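You operate a simulated robot arm through the tools that you are given. There is no shell and no other tool. Be economical: measure what you need, move in short steps, check, and stop when the job is done.

You run a simulated robot arm. Do the job below in one go: nothing can be reset, and whatever is moved stays where it is left.

TASK
Pump 2 doses of glue into the green cup.
Fine: stand the cup on the grey slide and leave it there; slide back out; white switch to CLOSED after pumping; no drips; pots, blocks and the other cup stay put.

It is judged by the outcome, as a careful person would: the job done as asked, and still so three seconds after it is handed in. It fails if anything else is knocked over, pushed out of place, dropped, spilled or broken.

THE ROBOT
A 6-joint arm with a two-finger parallel gripper, fixed in place. Base frame: the origin is at the foot of the arm, x ahead of it, y to its left, z up; the work surface is at about z = 0. Readings come in m, degrees, newtons and seconds.
With the tool pointing down near the work surface it reaches from about 0.14 to 0.58 m from the base axis. Its first joint turns from -66.0 to 66.0 degrees. Payload 2.1 kg.
The TCP is the grasp point between the finger pads, 0.03 m short of the fingertips. In the tool frame z runs along the fingers and y along their closing line. Largest opening 0.094 m; finger width 0.028, thickness 0.01; the body of the gripper, 0.05 by 0.096 m, starts 0.055 m behind the TCP.
Orientation is that of the tool frame in the base frame, as a unit quaternion [x, y, z, w]. With the fingers straight down and closing along the base's y, the tool's x points along the base's -x, its y along +y and its z along -z.

THE INTERFACE
- The arm moves only by the tool servo_tool. Its argument "motion" is a list of rows, each a list of 6 numbers: the shift along the base's x, y, z in units of 50 mm (1.0 is 50 mm), then the turn, a rotation vector about the base's x, y, z in units of 6 degrees (1.0 is 6 degrees). In form: [[tx, ty, tz, wx, wy, wz], ...]. A call has 1 to 12 rows; each row shifts and turns the commanded pose from where the row before left it. "hand" is the gripper command, from -1 (fully open) to 1 (shut), values between in proportion, set as the call begins (left out, the last holds). A call with a number of a shift or a turn outside -1 to 1 is refused whole. Rows are played at 5 a second. More than 0.05 m and 8.6 degrees between two rows, or a gripper value outside its range, and nothing of the call is played. Where a pose cannot be reached the arm comes as near as it can. A force on the tool above 40 N (or 10 N above the force at the start of the call, whichever is more), or a blocked arm, ends the call early, and 0.2 s more pass. The fingers move at their own pace (about 0.072 m/s each) and stop on an object; they squeeze with about 26 N. The grip force told is the motor's: it shows also when the fingers shut on nothing. Time passes only in rows, and 0.2 s behind the last, so rows that do not move let the fingers close. It gives the time, the measured TCP pose, the force on the tool (base axes), the opening and the grip force at its end, in the units of the frame above (readings bear some noise), with the torque about the TCP (base axes, N m) and any sound that the robot's microphone picked up.
- Cameras (640 x 400 px; columns grow to the right, rows downward): "scene" is fixed at [0.0771, -0.3887, 0.4908]; the picture's right is [0.62, -0.78, 0.00], its down [-0.42, -0.34, -0.84] and it looks along [0.66, 0.52, -0.54] (base axes); focal length 214 px, centre (320, 200). "wrist" rides on the gripper at [0.076, 0.014, -0.103] in the tool frame; the picture's right is [-0.18, 0.98, 0.00], its down [-0.75, -0.14, -0.64] and it looks along [-0.63, -0.12, 0.77] (tool axes); focal length 243 px, centre (320, 200). There is no depth. A picture from a camera that has moved, and an enlarged one, comes with that camera's place and axes in the base frame and with its lens. The place of the scene camera against the robot may be out by one fixed shift of up to 0.012 m in any direction.
- get_image(camera): a new picture of that camera. The clock stands still meanwhile.
- inspect(camera, box): a new picture of the part [left, top, right, bottom] of that camera's present view, enlarged. The clock stands still meanwhile.
- sign_off(): hands the job in; it is judged then, once.

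Go step by step. Nothing tells you positions but the pictures and the camera data: compare them with the known pose of the tool, close in by small moves and look again before you grip or let go. The budget is 120 turns and 64 pictures, counting those below and the enlarged ones. Unless the task says otherwise, let go and move clear before handing in, and close with one line.

The tools are called after "Emit:" as a command line: name --pt "numbers of a row" for each row, then --argument value for the rest, lists and objects as JSON in quotes. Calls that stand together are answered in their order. servo_tool: Moves the arm, as the interface text tells. Its arguments: {"type":"object","properties":{"motion":{"type":"array"},"hand":{"type":"number"}},"required":["motion"]} The other tools are called the same way: get_image (camera) takes a picture; inspect (camera, box) takes an enlarged picture of a part of a camera's view; sign_off () hands the job in.

At the start:

```text
clock: 0.0
ee_pos: [0.2605, -0.2551, 0.3706]
tcp_rot: [-0.001, 1.0, -0.001, -0.001]
ft_force: [-0.5, -0.7, 0.2]
torque: [0.01, 0.0, -0.02]
finger_gap: 0.0938
grip_force: 0.0
```

scene: 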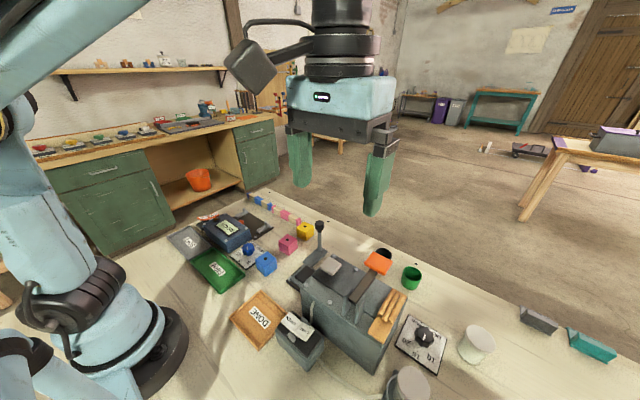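
wrist: 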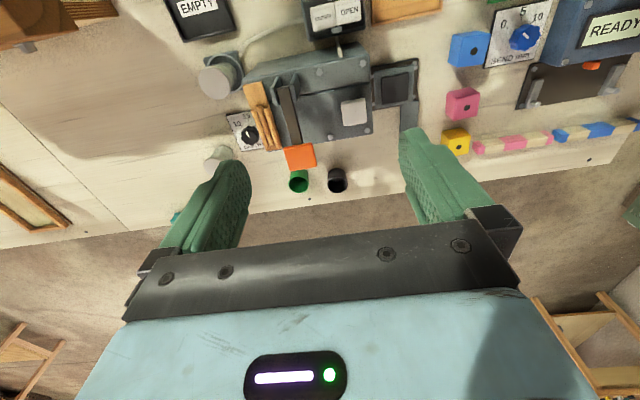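

I see a glue machine with a lever, a grey slide, dials, a white OPEN/CLOSED switch, and green and dark cups. I'll enlarge both views to understand the layout.

Emit:
inspect --camera "scene" --box '[220, 200, 520, 400]'

Emit:
inspect --camera "wrist" --box '[180, 0, 440, 210]'

Emit:
inspect --camera "scene" --box '[150, 190, 350, 310]'

```text
2.00 times, centred on (370, 300) of scene
camera zoom: at [0.0771, -0.3887, 0.4908], right [0.62, -0.78, 0.0], down [-0.42, -0.34, -0.84], along [0.66, 0.52, -0.54], focal length 429 px, centre (220, 0)
```

zoom: 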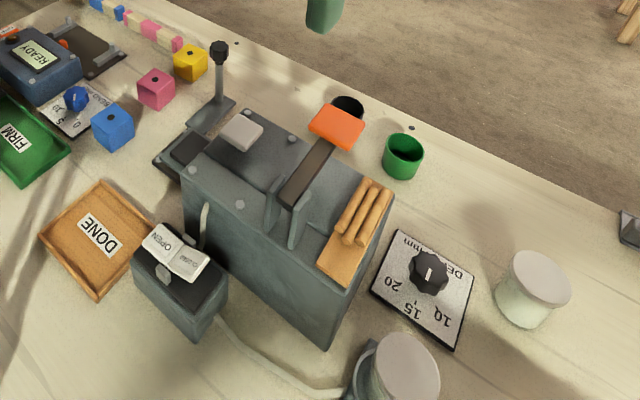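

```text
1.90 times, centred on (310, 105) of wrist
camera zoom: at [0.1849, -0.2407, 0.4733], right [0.18, 0.98, 0.0], down [0.75, -0.14, 0.64], along [0.63, -0.12, -0.77], focal length 462 px, centre (339, 381)
```

zoom: 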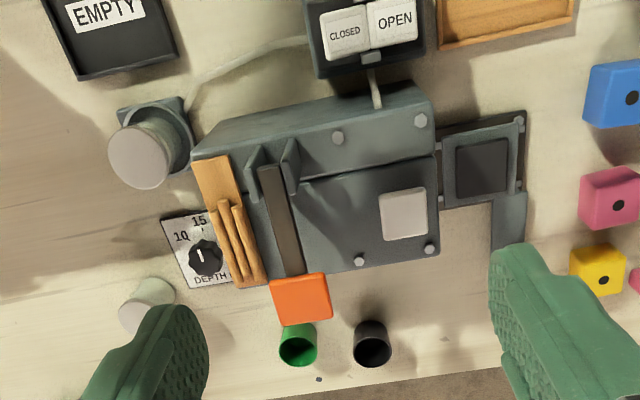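

```text
3.20 times, centred on (250, 250) of scene
camera zoom: at [0.0771, -0.3887, 0.4908], right [0.62, -0.78, 0.0], down [-0.42, -0.34, -0.84], along [0.66, 0.52, -0.54], focal length 686 px, centre (544, 40)
```

zoom: 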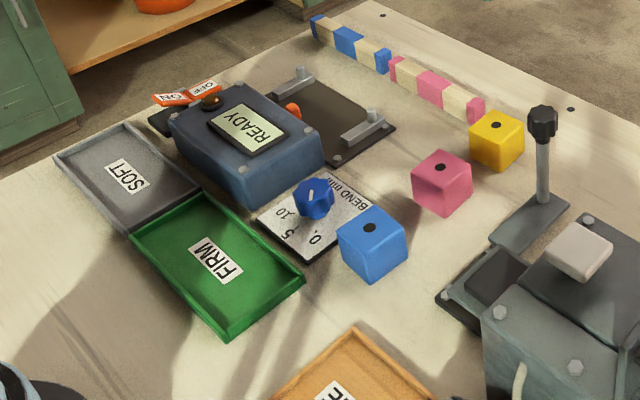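

The slide (with post handle) lies on the +y side of the machine, the cup near (0.49,-0.35), and the valve switch near (0.21,-0.23). I'll move lower and nearer for a better look.

Emit:
servo_tool --pt "-0.6 0.5 -0.5 0 0 0" --pt "-0.6 0.5 -0.5 0 0 0"

Emit:
get_image --camera "wrist"

Emit:
inspect --camera "wrist" --box '[160, 0, 480, 200]'

Emit:
inspect --camera "scene" --box '[260, 290, 360, 370]'

```text
clock: 0.6
ee_pos: [0.2003, -0.2063, 0.3205]
tcp_rot: [0.0, 1.0, -0.001, 0.0]
ft_force: [0.0, 0.1, 0.1]
torque: [-0.01, 0.02, 0.0]
finger_gap: 0.0941
grip_force: 0.1
```

```text
58 pictures are left
camera wrist: at [0.1247, -0.1921, 0.4228], right [0.18, 0.98, 0.0], down [0.75, -0.14, 0.64], along [0.63, -0.12, -0.77], focal length 243 px, centre (320, 200)
```

wrist: 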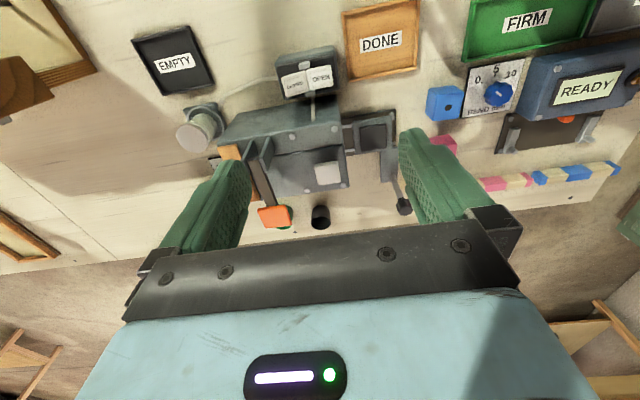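

```text
2.00 times, centred on (320, 100) of wrist
camera zoom: at [0.1247, -0.1921, 0.4228], right [0.18, 0.98, 0.0], down [0.75, -0.14, 0.64], along [0.63, -0.12, -0.77], focal length 485 px, centre (320, 400)
```

zoom: 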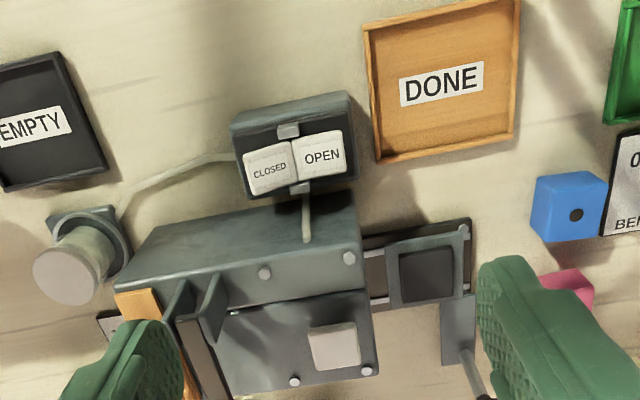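

```text
5.00 times, centred on (310, 330) of scene
camera zoom: at [0.0771, -0.3888, 0.4908], right [0.62, -0.78, 0.0], down [-0.42, -0.34, -0.84], along [0.66, 0.52, -0.54], focal length 1072 px, centre (370, -450)
```

zoom: 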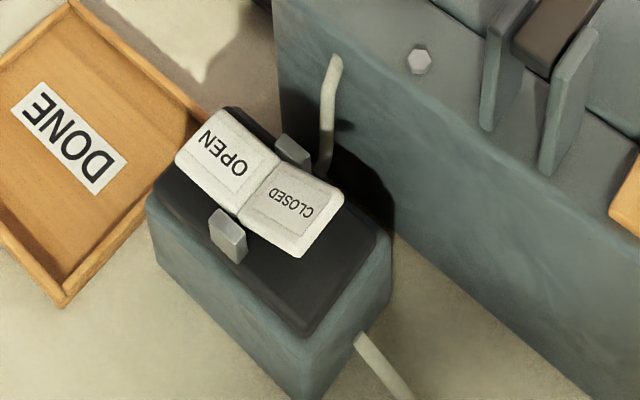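

The switch is near (0.206,-0.226). I'll go closer to see which half of the rocker is pressed.

Emit:
servo_tool --pt "-0.6 0 -0.8 0 0 0" --pt "-0.6 -0.2 -0.8 0 0 0" --pt "0 0 -0.7 0 0 0"

Emit:
get_image --camera "wrist"

```text
refused: row 2 steps farther than a row can; nothing moved
```

```text
55 pictures are left
camera wrist: at [0.1247, -0.1921, 0.4228], right [0.18, 0.98, 0.0], down [0.75, -0.14, 0.64], along [0.63, -0.12, -0.77], focal length 243 px, centre (320, 200)
```

wrist: 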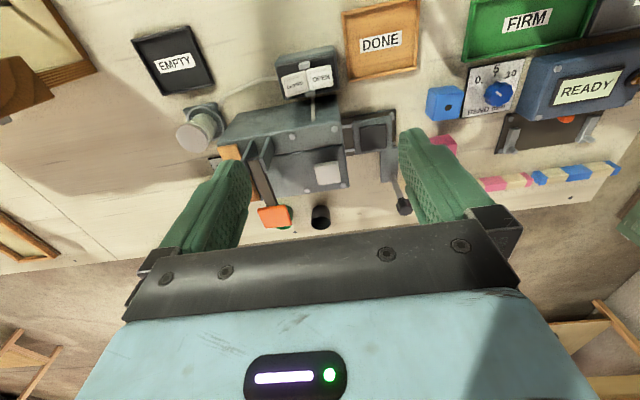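

The step was too long; repeating with shorter rows.

Emit:
servo_tool --pt "-0.6 0 -0.7 0 0 0" --pt "-0.6 -0.2 -0.7 0 0 0" --pt "0 0 -0.7 0 0 0"

Emit:
inspect --camera "wrist" --box '[160, 0, 480, 200]'

```text
clock: 1.4
ee_pos: [0.1411, -0.2151, 0.2168]
tcp_rot: [0.0, 1.0, -0.001, 0.0]
ft_force: [-0.1, -0.5, -1.2]
torque: [0.02, 0.01, -0.02]
finger_gap: 0.0942
grip_force: 0.0
```

```text
2.00 times, centred on (320, 100) of wrist
camera zoom: at [0.0648, -0.2009, 0.3186], right [0.18, 0.98, 0.0], down [0.75, -0.14, 0.64], along [0.63, -0.12, -0.77], focal length 485 px, centre (320, 400)
```

zoom: 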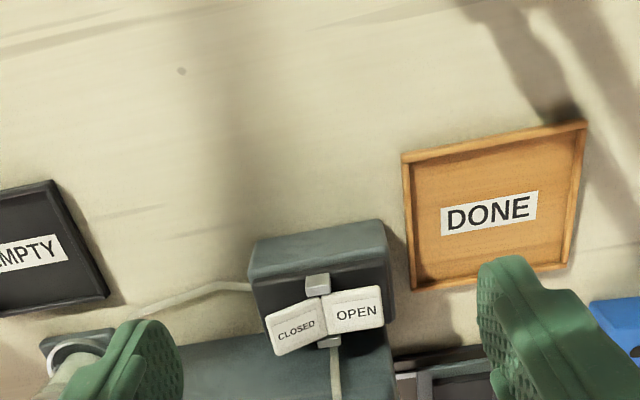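

CLOSED's half stands higher, so the valve seems to be OPEN now. Next I look closely at the machine's top, front, and the lever.

Emit:
inspect --camera "scene" --box '[285, 215, 435, 315]'

Emit:
servo_tool --pt "0 0.5 0.8 0 0 0" --pt "0.5 0.7 0.3 0 0 0" --pt "0.6 0.7 0 0 0 0" --pt "0.6 0.7 0 0 0 0" --pt "0.5 0.5 0 0 0 0"

Emit:
get_image --camera "wrist"

```text
4.00 times, centred on (360, 265) of scene
camera zoom: at [0.0771, -0.3887, 0.4908], right [0.62, -0.78, 0.0], down [-0.42, -0.34, -0.84], along [0.66, 0.52, -0.54], focal length 858 px, centre (160, -60)
```

zoom: 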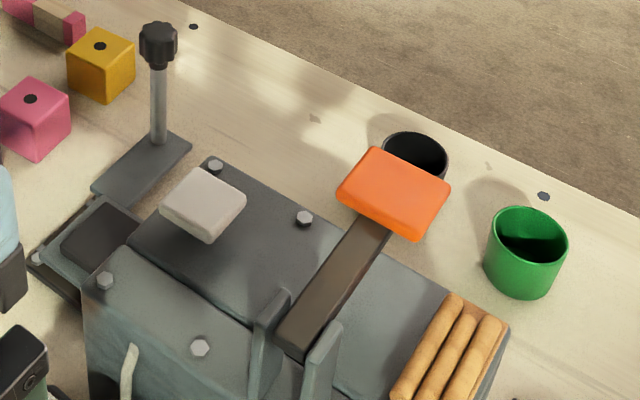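

```text
clock: 2.6
ee_pos: [0.2512, -0.0593, 0.2711]
tcp_rot: [0.0, 1.0, -0.001, 0.0]
ft_force: [0.1, 0.1, -0.6]
torque: [0.01, 0.03, -0.02]
finger_gap: 0.0942
grip_force: 0.0
```

```text
52 pictures are left
camera wrist: at [0.1759, -0.0457, 0.3733], right [0.18, 0.98, 0.0], down [0.75, -0.14, 0.64], along [0.63, -0.12, -0.77], focal length 243 px, centre (320, 200)
```

wrist: 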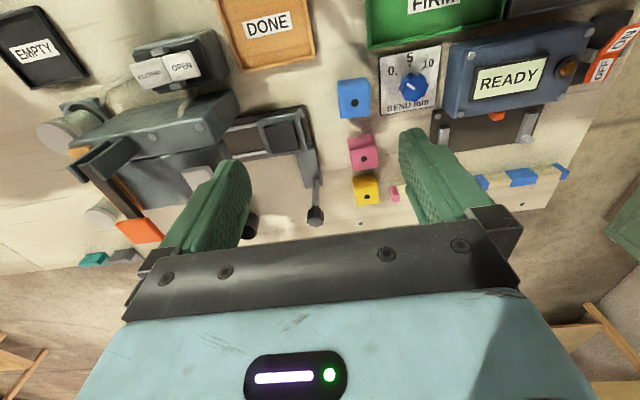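

I'd like to see the tunnel and machine mouth from the +y side, so I turn the tool by -90° about z.

Emit:
servo_tool --pt "0.1 0.1 0 0 0 -1" --pt "0.1 0.1 0 0 0 -1" --pt "0.1 0.1 0 0 0 -1" --pt "0.1 0.1 0 0 0 -1" --pt "0.1 0.1 0 0 0 -1" --pt "0.1 0.1 0 0 0 -1" --pt "0.1 0.1 0 0 0 -1" --pt "0.1 0.1 0 0 0 -1" --pt "0.1 0.1 0 0 0 -1" --pt "0.1 0.1 0 0 0 -1" --pt "0.1 0.1 0 0 0 -1" --pt "0.1 0.1 0 0 0 -1"

Emit:
servo_tool --pt "0.1 0 -0.5 0 0 -1" --pt "0.1 0 -0.5 0 0 -1" --pt "0.1 0 -0.5 0 0 -1"

Emit:
get_image --camera "wrist"

```text
clock: 5.2
ee_pos: [0.3099, -0.0004, 0.2717]
tcp_rot: [0.59, 0.808, -0.001, 0.0]
ft_force: [-0.5, -1.2, -0.1]
torque: [-0.02, -0.01, -0.04]
finger_gap: 0.0938
grip_force: 0.0
```

```text
clock: 6.0
ee_pos: [0.3236, 0.0008, 0.1975]
tcp_rot: [0.708, 0.707, -0.001, 0.0]
ft_force: [0.7, 0.1, 0.3]
torque: [0.02, 0.01, -0.02]
finger_gap: 0.094
grip_force: 0.1
```

```text
51 pictures are left
camera wrist: at [0.3396, 0.0772, 0.2998], right [0.98, -0.19, 0.0], down [-0.14, -0.75, 0.64], along [-0.12, -0.63, -0.77], focal length 243 px, centre (320, 200)
```

wrist: 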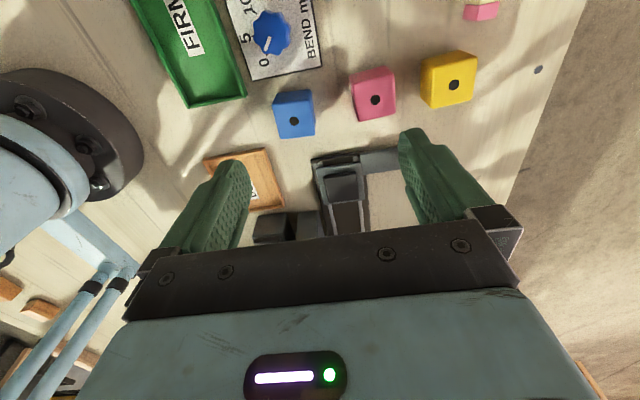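

Gripper hides much; I enlarge the slide part here to measure the pad and its surroundings.

Emit:
inspect --camera "wrist" --box '[240, 130, 420, 240]'

```text
3.56 times, centred on (330, 185) of wrist
camera zoom: at [0.3396, 0.0772, 0.2998], right [0.98, -0.19, 0.0], down [-0.14, -0.75, 0.64], along [-0.12, -0.63, -0.77], focal length 863 px, centre (284, 253)
```

zoom: 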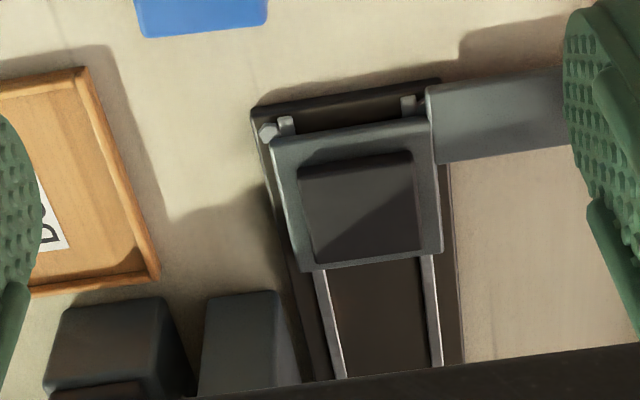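

Pad is about (0.330,-0.127), the machine's end at y≈-0.19. I rise, turn the tool on so the camera ends outward (+x), and go toward the cup.

Emit:
servo_tool --pt "0 -0.2 0.7 0 0 -1" --pt "0 -0.3 0.7 0 0 -1" --pt "0 -0.5 0.5 0 0 -1" --pt "0 -0.6 0 0 0 -1" --pt "0 -0.6 0 0 0 -1" --pt "0 -0.6 0 0 0 -1" --pt "0 -0.6 0 0 0 -1" --pt "0 -0.6 0 0 0 -1" --pt "0 -0.6 0 0 0 -1" --pt "0 -0.6 0 0 0 -1" --pt "0 -0.6 0 0 0 -1" --pt "0 -0.5 0 0 0 -1"

Emit:
servo_tool --pt "0.3 -0.2 0 0 0 -1" --pt "0.3 -0.2 0 0 0 -1" --pt "0.3 -0.2 0 0 0 -1" --hand 0.4

Emit:
get_image --camera "wrist"

```text
clock: 8.6
ee_pos: [0.3252, -0.3148, 0.2915]
tcp_rot: [0.988, 0.156, -0.001, -0.001]
ft_force: [-0.5, 0.0, -0.2]
torque: [0.01, -0.03, -0.02]
finger_gap: 0.0942
grip_force: 0.0
```

```text
clock: 9.4
ee_pos: [0.3711, -0.345, 0.2906]
tcp_rot: [1.0, 0.0, 0.0, -0.001]
ft_force: [0.2, -0.2, 0.1]
torque: [-0.02, 0.01, 0.03]
finger_gap: 0.0281
grip_force: 0.1
```

```text
49 pictures are left
camera wrist: at [0.4479, -0.3601, 0.3932], right [-0.19, -0.98, 0.0], down [-0.75, 0.14, 0.64], along [-0.63, 0.12, -0.77], focal length 243 px, centre (320, 200)
```

wrist: 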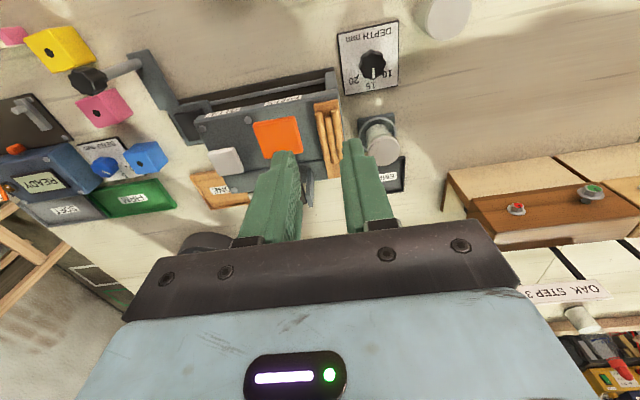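

The front face of the machine bears labels; I'll enlarge it to read them.

Emit:
inspect --camera "wrist" --box '[160, 60, 360, 185]'

```text
3.20 times, centred on (260, 122) of wrist
camera zoom: at [0.4479, -0.3601, 0.3932], right [-0.19, -0.98, 0.0], down [-0.75, 0.14, 0.64], along [-0.63, 0.12, -0.77], focal length 776 px, centre (512, 448)
```

zoom: 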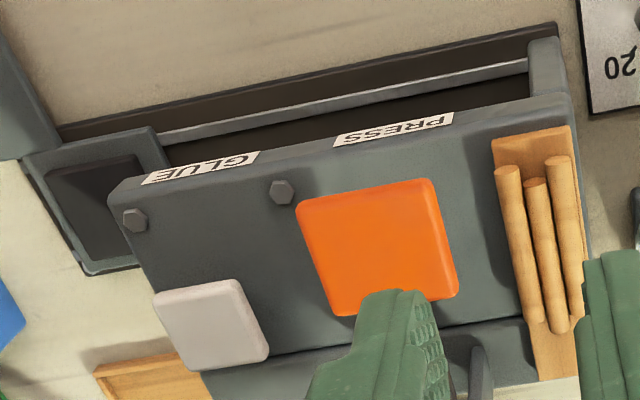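

The labels settle it: the white key is over the GLUE station, while the orange paddle is the PRESS, so I'll pump with the white key. Now I tilt outward and close in on the green cup.

Emit:
servo_tool --pt "0.5 0 -0.3 0 -1 0" --pt "0.6 0 -0.3 0 -1 0" --pt "0.6 0 -0.6 0 -1 0" --pt "0.2 0 -0.7 0 0 0" --hand -0.5

Emit:
get_image --camera "wrist"

Emit:
get_image --camera "scene"

```text
clock: 10.4
ee_pos: [0.4641, -0.3439, 0.1967]
tcp_rot: [0.988, 0.0, 0.158, 0.0]
ft_force: [-0.1, -0.3, 0.0]
torque: [0.01, 0.0, -0.04]
finger_gap: 0.0702
grip_force: 0.0
```

```text
47 pictures are left
camera wrist: at [0.5055, -0.3596, 0.3177], right [-0.17, -0.98, -0.06], down [-0.92, 0.14, 0.38], along [-0.36, 0.12, -0.92], focal length 243 px, centre (320, 200)
```

wrist: 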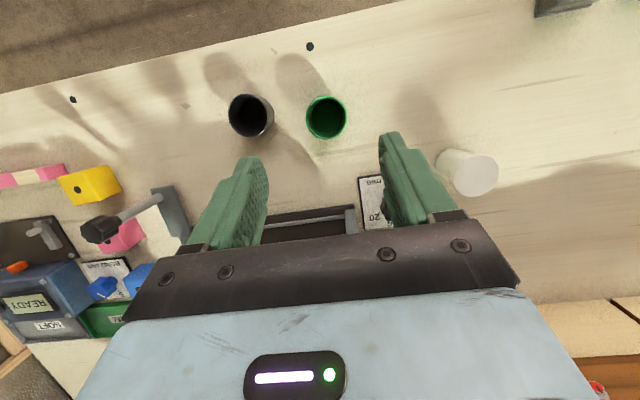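

```text
46 pictures are left
```

scene: 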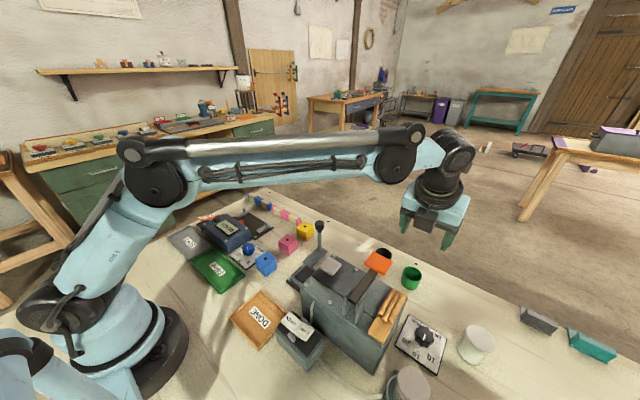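

Cup fixes at about (0.491,-0.347). I move over it and descend partway, then check.

Emit:
servo_tool --pt "0.5 -0.05 0 0 0 0" --pt "0 0 -0.8 0 0 0" --pt "0 0 -0.8 0 0 0" --pt "0 0 -0.6 0 0 0"

Emit:
get_image --camera "wrist"

Emit:
inspect --camera "scene" --box '[340, 200, 500, 300]'

```text
clock: 11.4
ee_pos: [0.4884, -0.3454, 0.0858]
tcp_rot: [0.988, 0.001, 0.157, -0.001]
ft_force: [-0.4, -1.1, -0.5]
torque: [0.0, -0.01, -0.03]
finger_gap: 0.0704
grip_force: 0.0
```

```text
45 pictures are left
camera wrist: at [0.5301, -0.3614, 0.2057], right [-0.17, -0.98, -0.06], down [-0.92, 0.14, 0.38], along [-0.36, 0.12, -0.92], focal length 243 px, centre (320, 200)
```

wrist: 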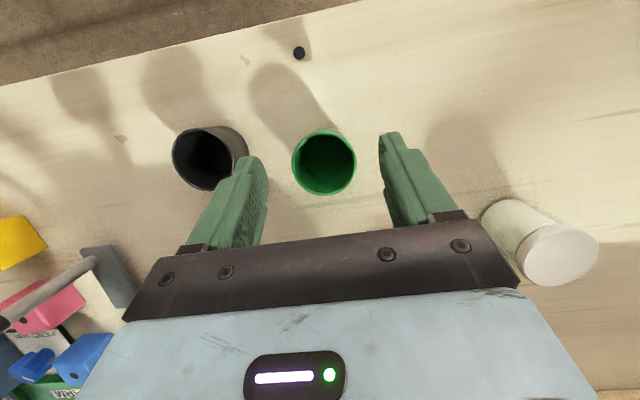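

```text
4.00 times, centred on (420, 250) of scene
camera zoom: at [0.0771, -0.3887, 0.4908], right [0.62, -0.78, 0.0], down [-0.42, -0.34, -0.84], along [0.66, 0.52, -0.54], focal length 858 px, centre (-80, 0)
```

zoom: 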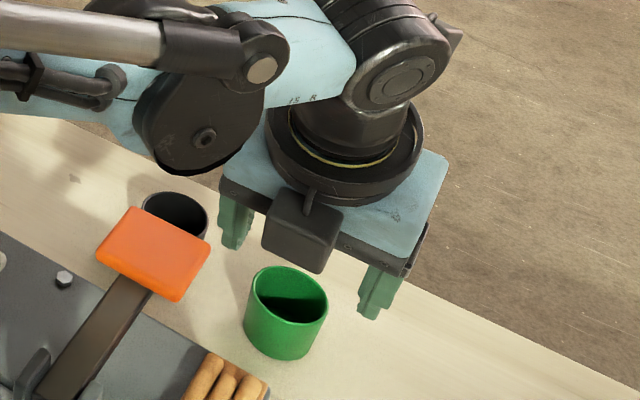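

Aligned. I descend to grasp height (z≈0.038) and close.

Emit:
servo_tool --pt "0.08 -0.04 -0.5 0 0 0" --pt "0 0 -0.46 0 0 0" --pt "0 0 0 0 0 0"

Emit:
get_image --camera "wrist"

```text
clock: 12.2
ee_pos: [0.4931, -0.349, 0.0368]
tcp_rot: [0.988, 0.0, 0.156, -0.001]
ft_force: [0.0, -0.3, 0.7]
torque: [0.02, -0.02, 0.01]
finger_gap: 0.0706
grip_force: 0.1
```

```text
43 pictures are left
camera wrist: at [0.5346, -0.3636, 0.1577], right [-0.17, -0.98, -0.06], down [-0.92, 0.14, 0.38], along [-0.36, 0.12, -0.92], focal length 243 px, centre (320, 200)
```

wrist: 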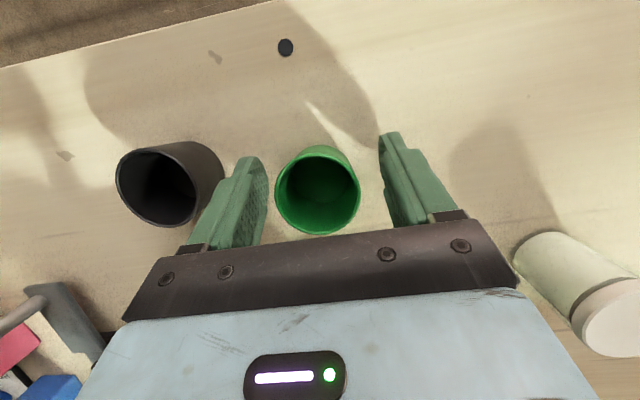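

Cup is between the fingers and centred. Closing.

Emit:
servo_tool --pt "0 0 0 0 0 0" --pt "0 0 0 0 0 0" --pt "0 0 0 0 0 0" --hand 1

Emit:
servo_tool --pt "0 0 0.5 0 0 0" --pt "0 0 0.8 0 0 0" --pt "0 0 0.8 0 0 0" --pt "0 0 0.8 0 0 0"

Emit:
get_image --camera "wrist"

```text
clock: 13.0
ee_pos: [0.493, -0.35, 0.0366]
tcp_rot: [0.988, 0.0, 0.156, -0.002]
ft_force: [-0.1, -0.6, 0.0]
torque: [0.0, -0.03, 0.0]
finger_gap: 0.0452
grip_force: 25.9
```

```text
clock: 14.0
ee_pos: [0.4938, -0.3485, 0.1812]
tcp_rot: [0.988, 0.0, 0.156, -0.001]
ft_force: [-0.1, -0.6, -0.4]
torque: [0.03, 0.01, 0.01]
finger_gap: 0.0452
grip_force: 26.1
```

```text
42 pictures are left
camera wrist: at [0.5358, -0.3642, 0.3016], right [-0.17, -0.98, -0.06], down [-0.92, 0.14, 0.38], along [-0.36, 0.12, -0.92], focal length 243 px, centre (320, 200)
```

wrist: 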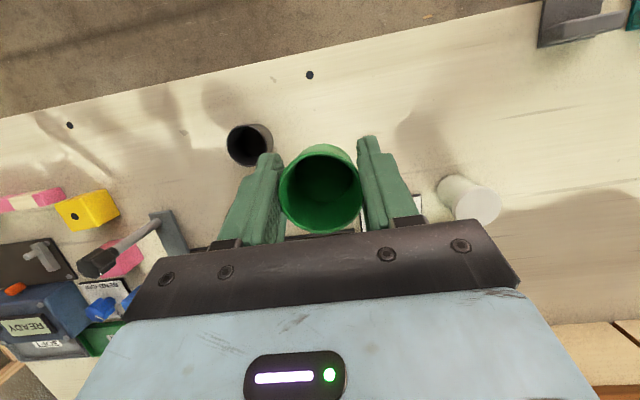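

Cup is held upright. I carry it high over the machine to a point behind the slide so the camera can fix the pad precisely.

Emit:
servo_tool --pt "0 0.3 0.7 0 0 0" --pt "-0.3 0.6 0.7 0 0 0" --pt "-0.6 0.6 0 0 0 0" --pt "-0.6 0.6 0 0 0 0" --pt "-0.6 0.6 0 0 0 0" --pt "-0.7 0.6 0 0 0 0" --pt "-0.7 0.5 0 0 0 0" --pt "-0.7 0.5 0 0 0 0" --pt "-0.6 0 0 0 0 0"

Emit:
get_image --camera "wrist"

```text
clock: 16.0
ee_pos: [0.2552, -0.1335, 0.2531]
tcp_rot: [0.988, -0.001, 0.157, 0.0]
ft_force: [-1.1, -0.3, 0.3]
torque: [0.01, -0.01, 0.03]
finger_gap: 0.0449
grip_force: 25.5
```

```text
41 pictures are left
camera wrist: at [0.2967, -0.1491, 0.3737], right [-0.17, -0.98, -0.06], down [-0.92, 0.14, 0.38], along [-0.36, 0.12, -0.92], focal length 243 px, centre (320, 200)
```

wrist: 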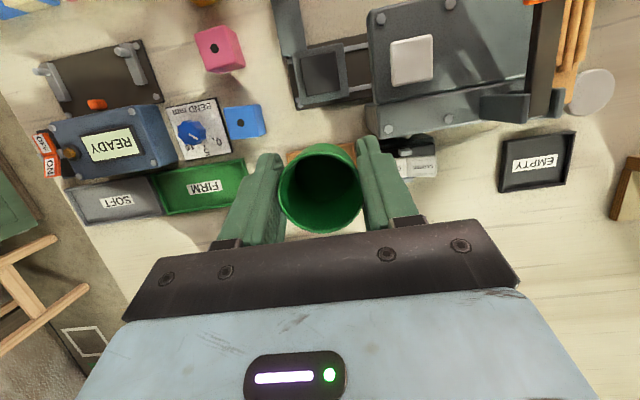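

Emit:
inspect --camera "wrist" --box '[260, 20, 460, 145]'

```text
3.20 times, centred on (360, 82) of wrist
camera zoom: at [0.2967, -0.1491, 0.3737], right [-0.17, -0.98, -0.06], down [-0.92, 0.14, 0.38], along [-0.36, 0.12, -0.92], focal length 776 px, centre (192, 576)
```

zoom: 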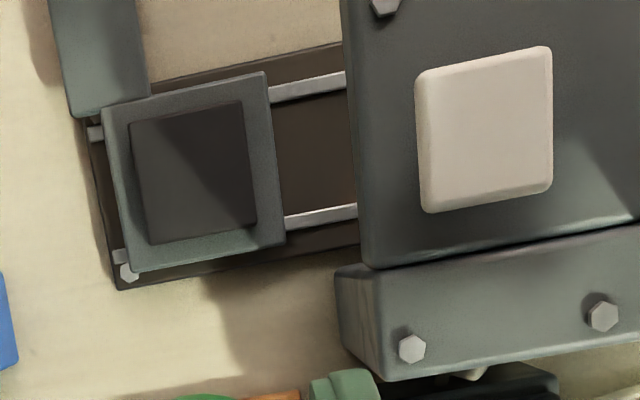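

Pad centre is (0.334,-0.135); the gripper body would pass only ~3 mm from the machine. I'll turn the whole tool -90° about vertical (cup stays upright) so the body leans away from the machine.

Emit:
servo_tool --pt "0.1 0 0 0 0 -1" --pt "0.1 0 0 0 0 -1" --pt "0.1 0 0 0 0 -1" --pt "0.1 0 0 0 0 -1" --pt "0.1 0 0 0 0 -1" --pt "0.1 0 0 0 0 -1" --pt "0.1 0 0 0 0 -1" --pt "0.1 0 0 0 0 -1" --pt "0.1 0 0 0 0 -1" --pt "0.1 0 0 0 0 -1" --pt "0.1 0 0 0 0 -1" --pt "0.1 0 0 0 0 -1"

Emit:
servo_tool --pt "0.1 0 0 0 0 -1" --pt "0.1 0 0 0 0 -1" --pt "0.1 0 0 0 0 -1"

```text
clock: 18.6
ee_pos: [0.1497, -0.2775, 0.2539]
tcp_rot: [0.87, -0.467, 0.144, 0.066]
ft_force: [-1.4, -0.1, 0.4]
torque: [0.03, -0.03, -0.02]
finger_gap: 0.0449
grip_force: 25.7
out of reach, approached as far as the arm can: row 4, 5, 6, 7, 8, 9, 10, 11, 12
```

```text
clock: 19.4
ee_pos: [0.1502, -0.2765, 0.254]
tcp_rot: [0.869, -0.468, 0.144, 0.066]
ft_force: [-0.5, 0.5, -1.5]
torque: [0.01, 0.03, 0.0]
finger_gap: 0.0448
grip_force: 25.9
out of reach, approached as far as the arm can: row 1, 2, 3
```

The last wrist joint hits its limit, so that turn isn't possible. I turn back and see where the command stands.

Emit:
servo_tool --pt "0 0 0 0 0 1"

```text
clock: 19.8
ee_pos: [0.1543, -0.2728, 0.253]
tcp_rot: [0.893, -0.422, 0.146, 0.059]
ft_force: [-0.7, -0.1, -0.1]
torque: [0.01, -0.02, 0.02]
finger_gap: 0.045
grip_force: 26.5
out of reach, approached as far as the arm can: row 1
```

Emit:
servo_tool --pt "0 0 0 0 0 1" --pt "0 0 0 0 0 1" --pt "0 0 0 0 0 1"

```text
clock: 20.6
ee_pos: [0.1696, -0.2646, 0.2531]
tcp_rot: [0.948, -0.277, 0.153, 0.035]
ft_force: [-0.1, -0.5, 0.1]
torque: [-0.01, 0.01, -0.03]
finger_gap: 0.0449
grip_force: 26.2
out of reach, approached as far as the arm can: row 1, 2, 3
```

Emit:
servo_tool --pt "0 0 0 0 0 1" --pt "0 0 0 0 0 1" --pt "0 0 0 0 0 1" --pt "0 0 0 0 0 1" --pt "0 0 0 0 0 1" --pt "0 0 0 0 0 1"

```text
clock: 22.0
ee_pos: [0.1914, -0.2541, 0.2539]
tcp_rot: [0.987, 0.03, 0.158, -0.015]
ft_force: [0.5, 0.1, -0.2]
torque: [0.01, -0.01, -0.03]
finger_gap: 0.0447
grip_force: 26.1
out of reach, approached as far as the arm can: row 1, 2, 3, 4, 5
```

Back on a reachable pose. I now go above the pad at yaw 0, aiming about 4 mm to the +y side for clearance from the machine.

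Emit:
servo_tool --pt "0.5 0.4 0 0 0 0" --pt "0.5 0.4 0 0 0 0" --pt "0.5 0.4 0 0 0 0" --pt "0.5 0.5 0 0 0 -0.28" --pt "0.45 0.4 0 0 0 -0.28" --pt "0.4 0.36 0 0 0 0"

Emit:
get_image --camera "wrist"

Emit:
inspect --camera "scene" --box '[240, 180, 400, 280]'

```text
clock: 23.4
ee_pos: [0.3326, -0.1331, 0.2536]
tcp_rot: [0.987, 0.0, 0.158, -0.01]
ft_force: [-0.5, -0.2, 0.4]
torque: [0.01, -0.02, -0.01]
finger_gap: 0.0449
grip_force: 25.9
```

```text
39 pictures are left
camera wrist: at [0.3736, -0.1495, 0.3746], right [-0.17, -0.98, -0.08], down [-0.92, 0.13, 0.38], along [-0.36, 0.14, -0.92], focal length 243 px, centre (320, 200)
```

wrist: 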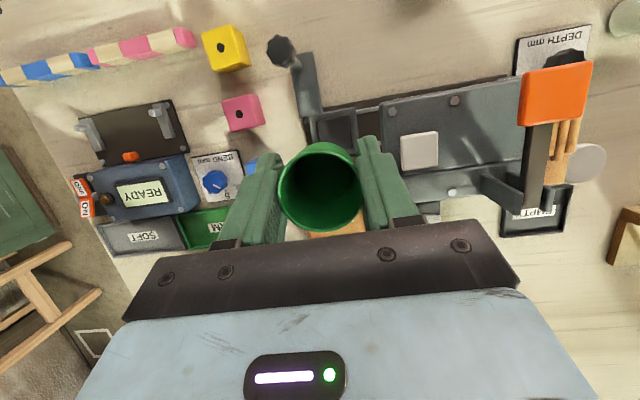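

```text
4.00 times, centred on (320, 230) of scene
camera zoom: at [0.0771, -0.3887, 0.4908], right [0.62, -0.78, 0.0], down [-0.42, -0.34, -0.84], along [0.66, 0.52, -0.54], focal length 858 px, centre (320, 80)
```

zoom: 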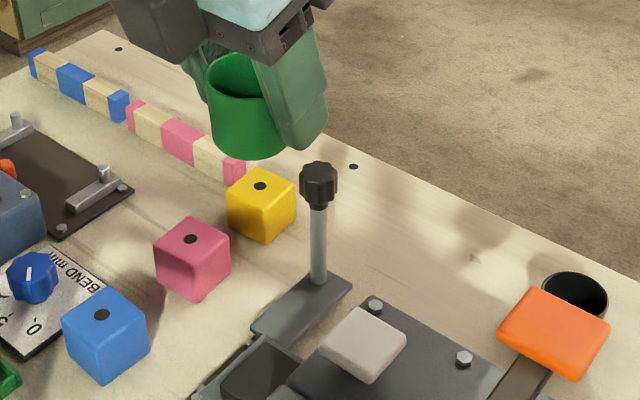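

Correcting a 1° roll and descending over the pad, then looking.

Emit:
servo_tool --pt "0.03 0.04 -0.6 -0.194 0 0" --pt "0 0 -0.8 0 0 0" --pt "0 0 -0.8 0 0 0" --pt "0 0 -0.6 0 0 0"

Emit:
get_image --camera "wrist"

Emit:
inspect --camera "scene" --box '[240, 190, 400, 290]'

```text
clock: 24.4
ee_pos: [0.3332, -0.1305, 0.1129]
tcp_rot: [0.987, 0.002, 0.158, -0.001]
ft_force: [1.0, -0.1, 0.5]
torque: [0.0, 0.0, -0.01]
finger_gap: 0.0451
grip_force: 25.8
```

```text
37 pictures are left
camera wrist: at [0.3744, -0.145, 0.2339], right [-0.17, -0.98, -0.06], down [-0.92, 0.14, 0.37], along [-0.36, 0.12, -0.93], focal length 243 px, centre (320, 200)
```

wrist: 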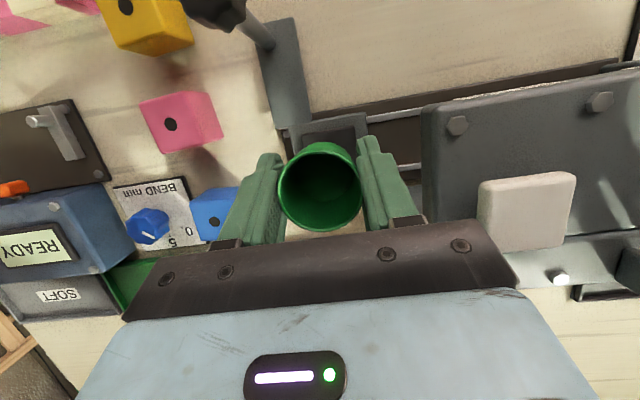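

```text
4.00 times, centred on (320, 240) of scene
camera zoom: at [0.0771, -0.3887, 0.4908], right [0.62, -0.78, 0.0], down [-0.42, -0.34, -0.84], along [0.66, 0.52, -0.54], focal length 858 px, centre (320, 40)
```

zoom: 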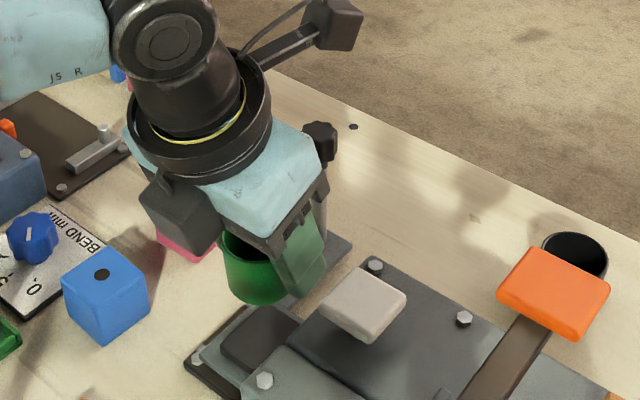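

Looks lined up. Descending further in small steps.

Emit:
servo_tool --pt "0 0 -0.4 0 0 0" --pt "0 0 -0.4 0 0 0" --pt "0 0 -0.2 0 0 0"

Emit:
get_image --camera "wrist"

Emit:
inspect --camera "scene" --box '[260, 220, 380, 300]'

```text
clock: 25.2
ee_pos: [0.3343, -0.1302, 0.0619]
tcp_rot: [0.987, 0.002, 0.159, 0.0]
ft_force: [-1.8, 1.0, 17.7]
torque: [0.0, 0.14, 0.03]
finger_gap: 0.0446
grip_force: 26.4
```

```text
35 pictures are left
camera wrist: at [0.3743, -0.1453, 0.1833], right [-0.17, -0.98, -0.06], down [-0.92, 0.14, 0.37], along [-0.36, 0.12, -0.93], focal length 243 px, centre (320, 200)
```

wrist: 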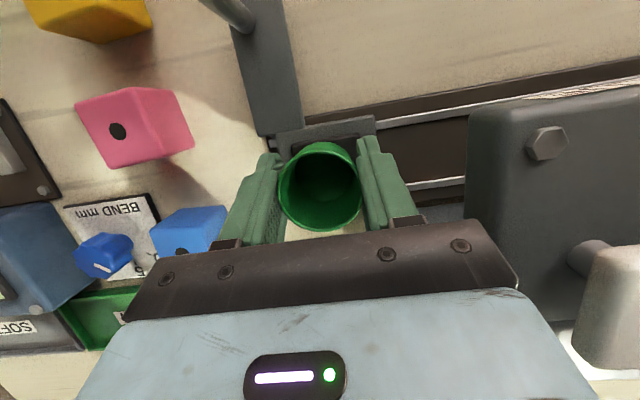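

```text
5.00 times, centred on (320, 260) of scene
camera zoom: at [0.077, -0.3887, 0.4908], right [0.62, -0.78, 0.0], down [-0.42, -0.34, -0.84], along [0.66, 0.52, -0.54], focal length 1072 px, centre (320, -100)
```

zoom: 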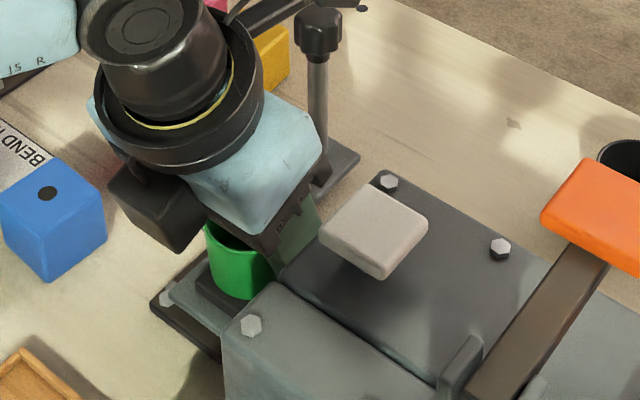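

Contact at 17.7 N: the cup stands on the pad (top ≈0.025). I ease up a hair and open the fingers.

Emit:
servo_tool --pt "0 0 0.02 0 0 0" --pt "0 0 0 0 0 0"

Emit:
servo_tool --pt "0 0 0 0 0 0" --pt "0 0 0 0 0 0" --hand -0.45

Emit:
inspect --camera "wrist" --box '[220, 80, 480, 260]'

```text
clock: 25.8
ee_pos: [0.3329, -0.1304, 0.0637]
tcp_rot: [0.987, 0.003, 0.159, -0.001]
ft_force: [-0.1, -0.5, -0.9]
torque: [0.01, 0.01, -0.02]
finger_gap: 0.0448
grip_force: 25.5
```

```text
clock: 26.4
ee_pos: [0.3321, -0.1308, 0.0627]
tcp_rot: [0.987, 0.001, 0.158, 0.0]
ft_force: [1.0, -0.3, -0.1]
torque: [-0.02, 0.0, 0.01]
finger_gap: 0.068
grip_force: 0.1
```

```text
2.22 times, centred on (350, 170) of wrist
camera zoom: at [0.3742, -0.1455, 0.1843], right [-0.17, -0.98, -0.06], down [-0.92, 0.14, 0.37], along [-0.36, 0.12, -0.93], focal length 539 px, centre (253, 267)
```

zoom: 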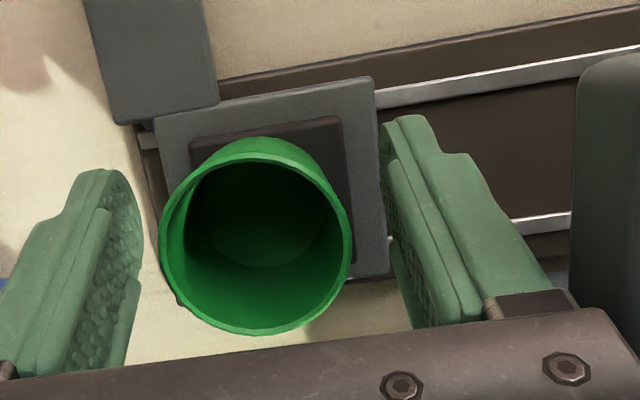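

Cup stands on the pad, released, with the pad visible around it. I rise straight up and untilt to locate the handle.

Emit:
servo_tool --pt "0 0 0.5 0 0 0" --pt "0 0 0.7 0 0 0" --pt "0 0 0.8 0 0 0" --pt "0 0 0.8 0 0 0" --pt "0 0 0 0 1 0" --pt "0 0 0 0 1 0" --pt "0 0 0 0 1 0"

Emit:
get_image --camera "wrist"

Emit:
inspect --camera "scene" --box '[260, 200, 380, 290]'

```text
clock: 28.0
ee_pos: [0.3338, -0.1309, 0.2035]
tcp_rot: [1.0, 0.002, 0.001, 0.0]
ft_force: [-0.4, -0.7, 0.4]
torque: [0.0, 0.01, -0.03]
finger_gap: 0.068
grip_force: 0.1
```

```text
32 pictures are left
camera wrist: at [0.4094, -0.1456, 0.3063], right [-0.18, -0.98, 0.0], down [-0.76, 0.14, 0.64], along [-0.63, 0.12, -0.77], focal length 243 px, centre (320, 200)
```

wrist: 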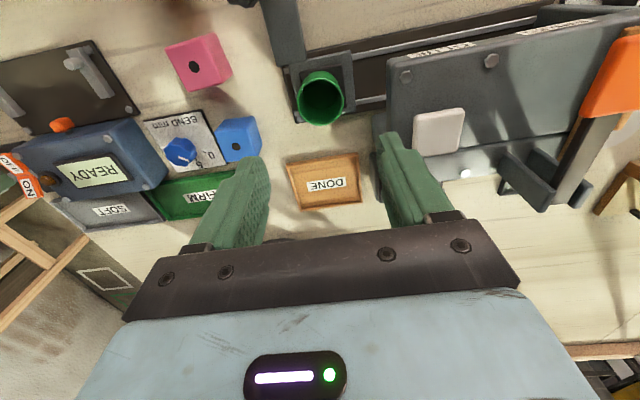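

```text
4.44 times, centred on (320, 245) of scene
camera zoom: at [0.0771, -0.3887, 0.4908], right [0.62, -0.78, 0.0], down [-0.42, -0.34, -0.84], along [0.66, 0.52, -0.54], focal length 953 px, centre (320, 0)
```

zoom: 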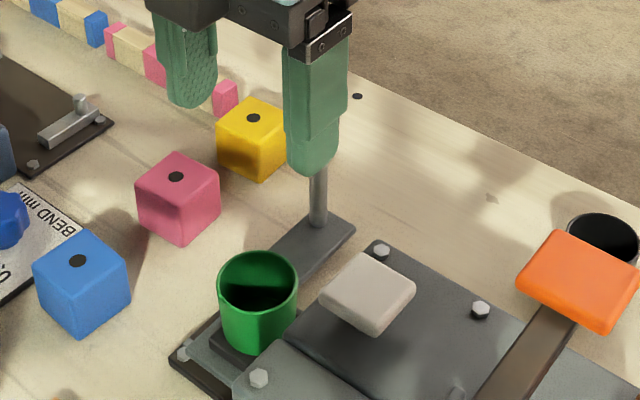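

Cup is upright on the slide. The handle knob is around (0.423,-0.100,0.11); I move above it and look.

Emit:
servo_tool --pt "0.5 0.3 0 0 0 0" --pt "0.5 0.3 0 0 0 0"

Emit:
get_image --camera "wrist"

```text
clock: 28.6
ee_pos: [0.3836, -0.0997, 0.2042]
tcp_rot: [1.0, 0.001, 0.002, -0.001]
ft_force: [-0.7, 0.1, 0.6]
torque: [-0.01, 0.0, 0.0]
finger_gap: 0.0684
grip_force: 0.0
```

```text
30 pictures are left
camera wrist: at [0.4598, -0.1159, 0.3063], right [-0.18, -0.98, 0.0], down [-0.76, 0.14, 0.64], along [-0.63, 0.12, -0.77], focal length 243 px, centre (320, 200)
```

wrist: 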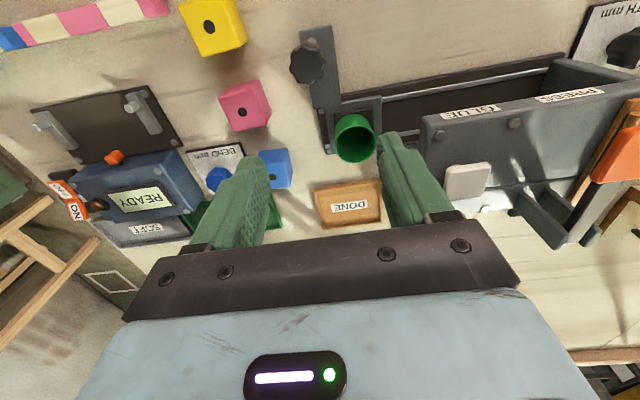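

Knob is at (0.4265,-0.1005). Moving over it, descending to z≈0.095 and gripping.

Emit:
servo_tool --pt "0.43 -0.01 0 0 0 0" --pt "0.43 -0.01 0 0 0 0" --pt "0 0 -0.7 0 0 0" --pt "0 0 -0.7 0 0 0" --pt "0 0 -0.75 0 0 0"

Emit:
inspect --camera "scene" --box '[260, 180, 420, 290]'

Emit:
get_image --camera "wrist"

```text
clock: 29.8
ee_pos: [0.4257, -0.1026, 0.0968]
tcp_rot: [1.0, 0.002, 0.002, -0.001]
ft_force: [0.1, 0.4, 0.9]
torque: [-0.02, 0.0, -0.02]
finger_gap: 0.0682
grip_force: 0.1
```

```text
3.64 times, centred on (340, 235) of scene
camera zoom: at [0.0771, -0.3887, 0.4908], right [0.62, -0.78, 0.0], down [-0.42, -0.34, -0.84], along [0.66, 0.52, -0.54], focal length 780 px, centre (247, 73)
```

zoom: 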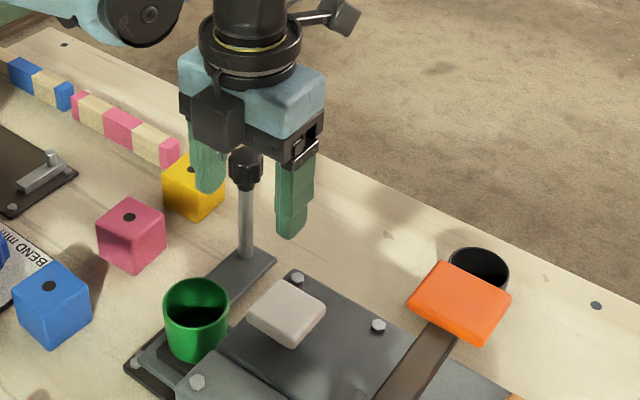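

```text
28 pictures are left
camera wrist: at [0.5023, -0.1178, 0.1988], right [-0.18, -0.98, 0.0], down [-0.76, 0.14, 0.64], along [-0.63, 0.12, -0.77], focal length 243 px, centre (320, 200)
```

wrist: 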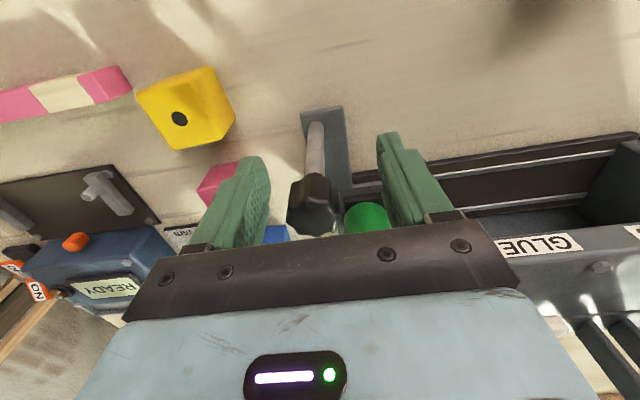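

The knob lies between the fingers. Closing on it.

Emit:
servo_tool --pt "0 0 0 0 0 0" --pt "0 0 0 0 0 0" --pt "0 0 0 0 0 0" --hand 1

```text
clock: 30.6
ee_pos: [0.4254, -0.1036, 0.0973]
tcp_rot: [1.0, 0.001, 0.002, -0.001]
ft_force: [0.7, -0.1, -9.4]
torque: [-0.01, 0.04, 0.0]
finger_gap: 0.0243
grip_force: 45.2
```

Gripped. Push the slide in slowly, first 20 mm.

Emit:
servo_tool --pt "0 -0.1 0 0 0 0" --pt "0 -0.15 0 0 0 0" --pt "0 -0.15 0 0 0 0"

Emit:
inspect --camera "scene" --box '[260, 180, 420, 290]'

```text
clock: 31.4
ee_pos: [0.4258, -0.123, 0.096]
tcp_rot: [1.0, 0.002, 0.001, -0.001]
ft_force: [0.7, 0.7, -27.0]
torque: [0.01, 0.02, 0.02]
finger_gap: 0.0242
grip_force: 44.7
```

```text
3.64 times, centred on (340, 235) of scene
camera zoom: at [0.0772, -0.3887, 0.4907], right [0.62, -0.78, 0.0], down [-0.42, -0.34, -0.84], along [0.66, 0.52, -0.54], focal length 780 px, centre (247, 73)
```

zoom: 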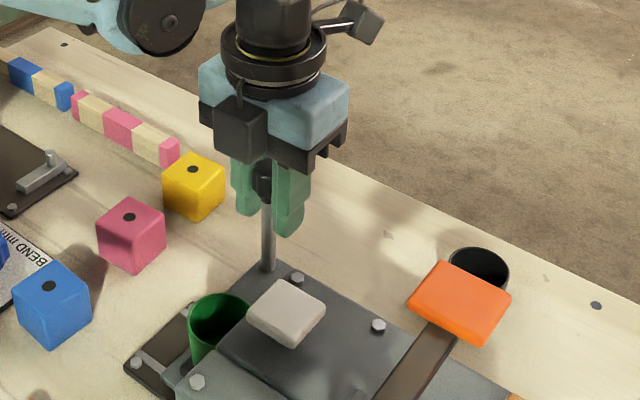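

The slide follows smoothly. There's some downward pull, so I lower slightly and continue toward y≈-0.175.

Emit:
servo_tool --pt "0 -0.15 -0.03 0 0 0" --pt "0 -0.2 0 0 0 0" --pt "0 -0.2 0 0 0 0" --pt "0 -0.2 0 0 0 0" --pt "0 -0.2 0 0 0 0" --pt "0 -0.1 0 0 0 0"

```text
clock: 32.2
ee_pos: [0.426, -0.1476, 0.0963]
tcp_rot: [1.0, 0.002, 0.002, 0.0]
ft_force: [-1.5, -0.6, 4.5]
torque: [0.0, -0.35, 0.02]
finger_gap: 0.0242
grip_force: 44.9
stopped in row 4: the force on the tool passed its limit at 42 N (the readings are from after the stop); the commanded pose is now the measured one
```

The push stopped on a 42 N force. I check for what was touched before going on.

Emit:
inspect --camera "scene" --box '[270, 180, 420, 290]'

Emit:
get_image --camera "wrist"

```text
3.64 times, centred on (345, 235) of scene
camera zoom: at [0.077, -0.3887, 0.4908], right [0.62, -0.78, 0.0], down [-0.42, -0.34, -0.84], along [0.66, 0.52, -0.54], focal length 780 px, centre (229, 73)
```

zoom: 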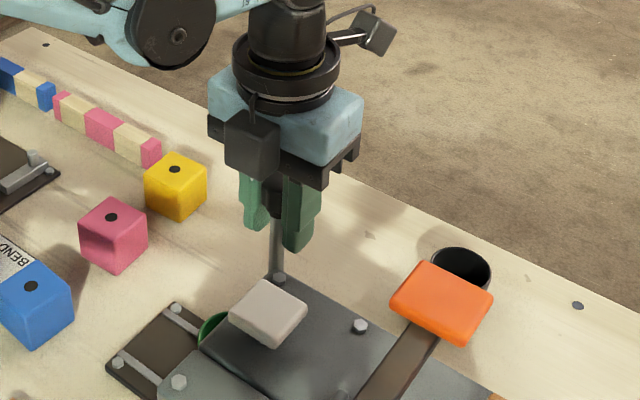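

```text
25 pictures are left
camera wrist: at [0.502, -0.1622, 0.1991], right [-0.18, -0.98, 0.0], down [-0.76, 0.14, 0.64], along [-0.63, 0.12, -0.77], focal length 243 px, centre (320, 200)
```

wrist: 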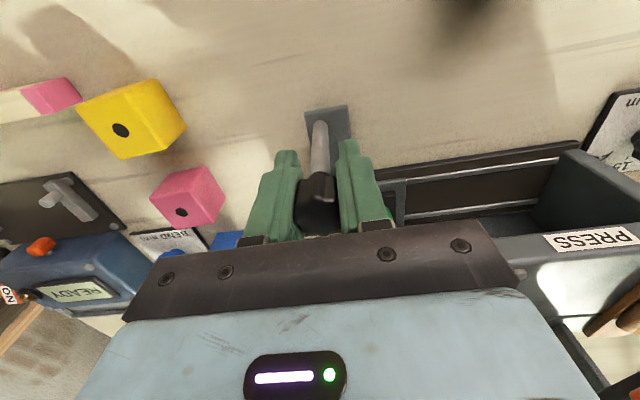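

Nothing looks blocked; it was likely strain from the rigid grip. I continue in small steps.

Emit:
servo_tool --pt "0 -0.1 0 0 0 0" --pt "0 -0.1 0 0 0 0"

```text
clock: 32.8
ee_pos: [0.4252, -0.1583, 0.0952]
tcp_rot: [1.0, 0.003, 0.004, 0.0]
ft_force: [3.2, 1.0, 16.0]
torque: [0.01, 0.23, 0.04]
finger_gap: 0.0241
grip_force: 44.9
```

Emit:
servo_tool --pt "0 -0.1 0.02 0 0 0" --pt "0 -0.1 0 0 0 0"

```text
clock: 33.4
ee_pos: [0.4258, -0.1682, 0.0957]
tcp_rot: [1.0, 0.002, 0.002, -0.001]
ft_force: [-0.6, 0.2, -12.1]
torque: [0.02, -0.24, -0.03]
finger_gap: 0.0241
grip_force: 44.9
```

Emit:
servo_tool --pt "0 -0.1 -0.01 0 0 0" --pt "0 -0.1 0 0 0 0"

Emit:
get_image --camera "wrist"

```text
clock: 34.0
ee_pos: [0.4263, -0.1783, 0.0965]
tcp_rot: [1.0, 0.002, 0.002, -0.001]
ft_force: [-9.7, 0.7, -15.2]
torque: [0.03, -0.91, 0.02]
finger_gap: 0.0242
grip_force: 45.0
```

```text
24 pictures are left
camera wrist: at [0.5023, -0.1927, 0.199], right [-0.18, -0.98, 0.0], down [-0.76, 0.14, 0.64], along [-0.63, 0.12, -0.77], focal length 243 px, centre (320, 200)
```

wrist: 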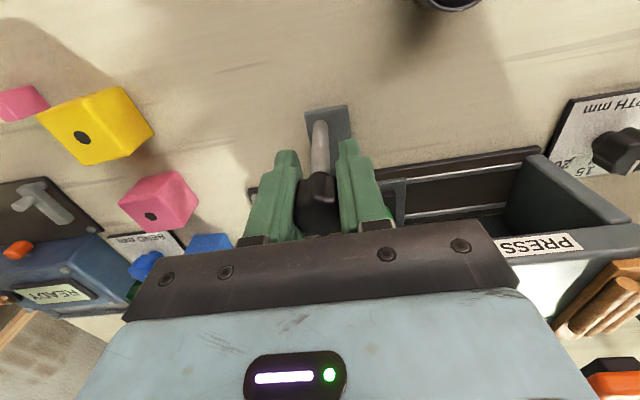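

Emit:
servo_tool --pt "-0.01 -0.05 -0.01 0 0 0" --pt "0 -0.05 0 0 0 0"

```text
clock: 34.6
ee_pos: [0.4246, -0.1823, 0.0967]
tcp_rot: [1.0, 0.003, 0.002, -0.001]
ft_force: [-0.4, 0.1, 11.7]
torque: [-0.08, 1.04, -0.01]
finger_gap: 0.0243
grip_force: 45.4
```

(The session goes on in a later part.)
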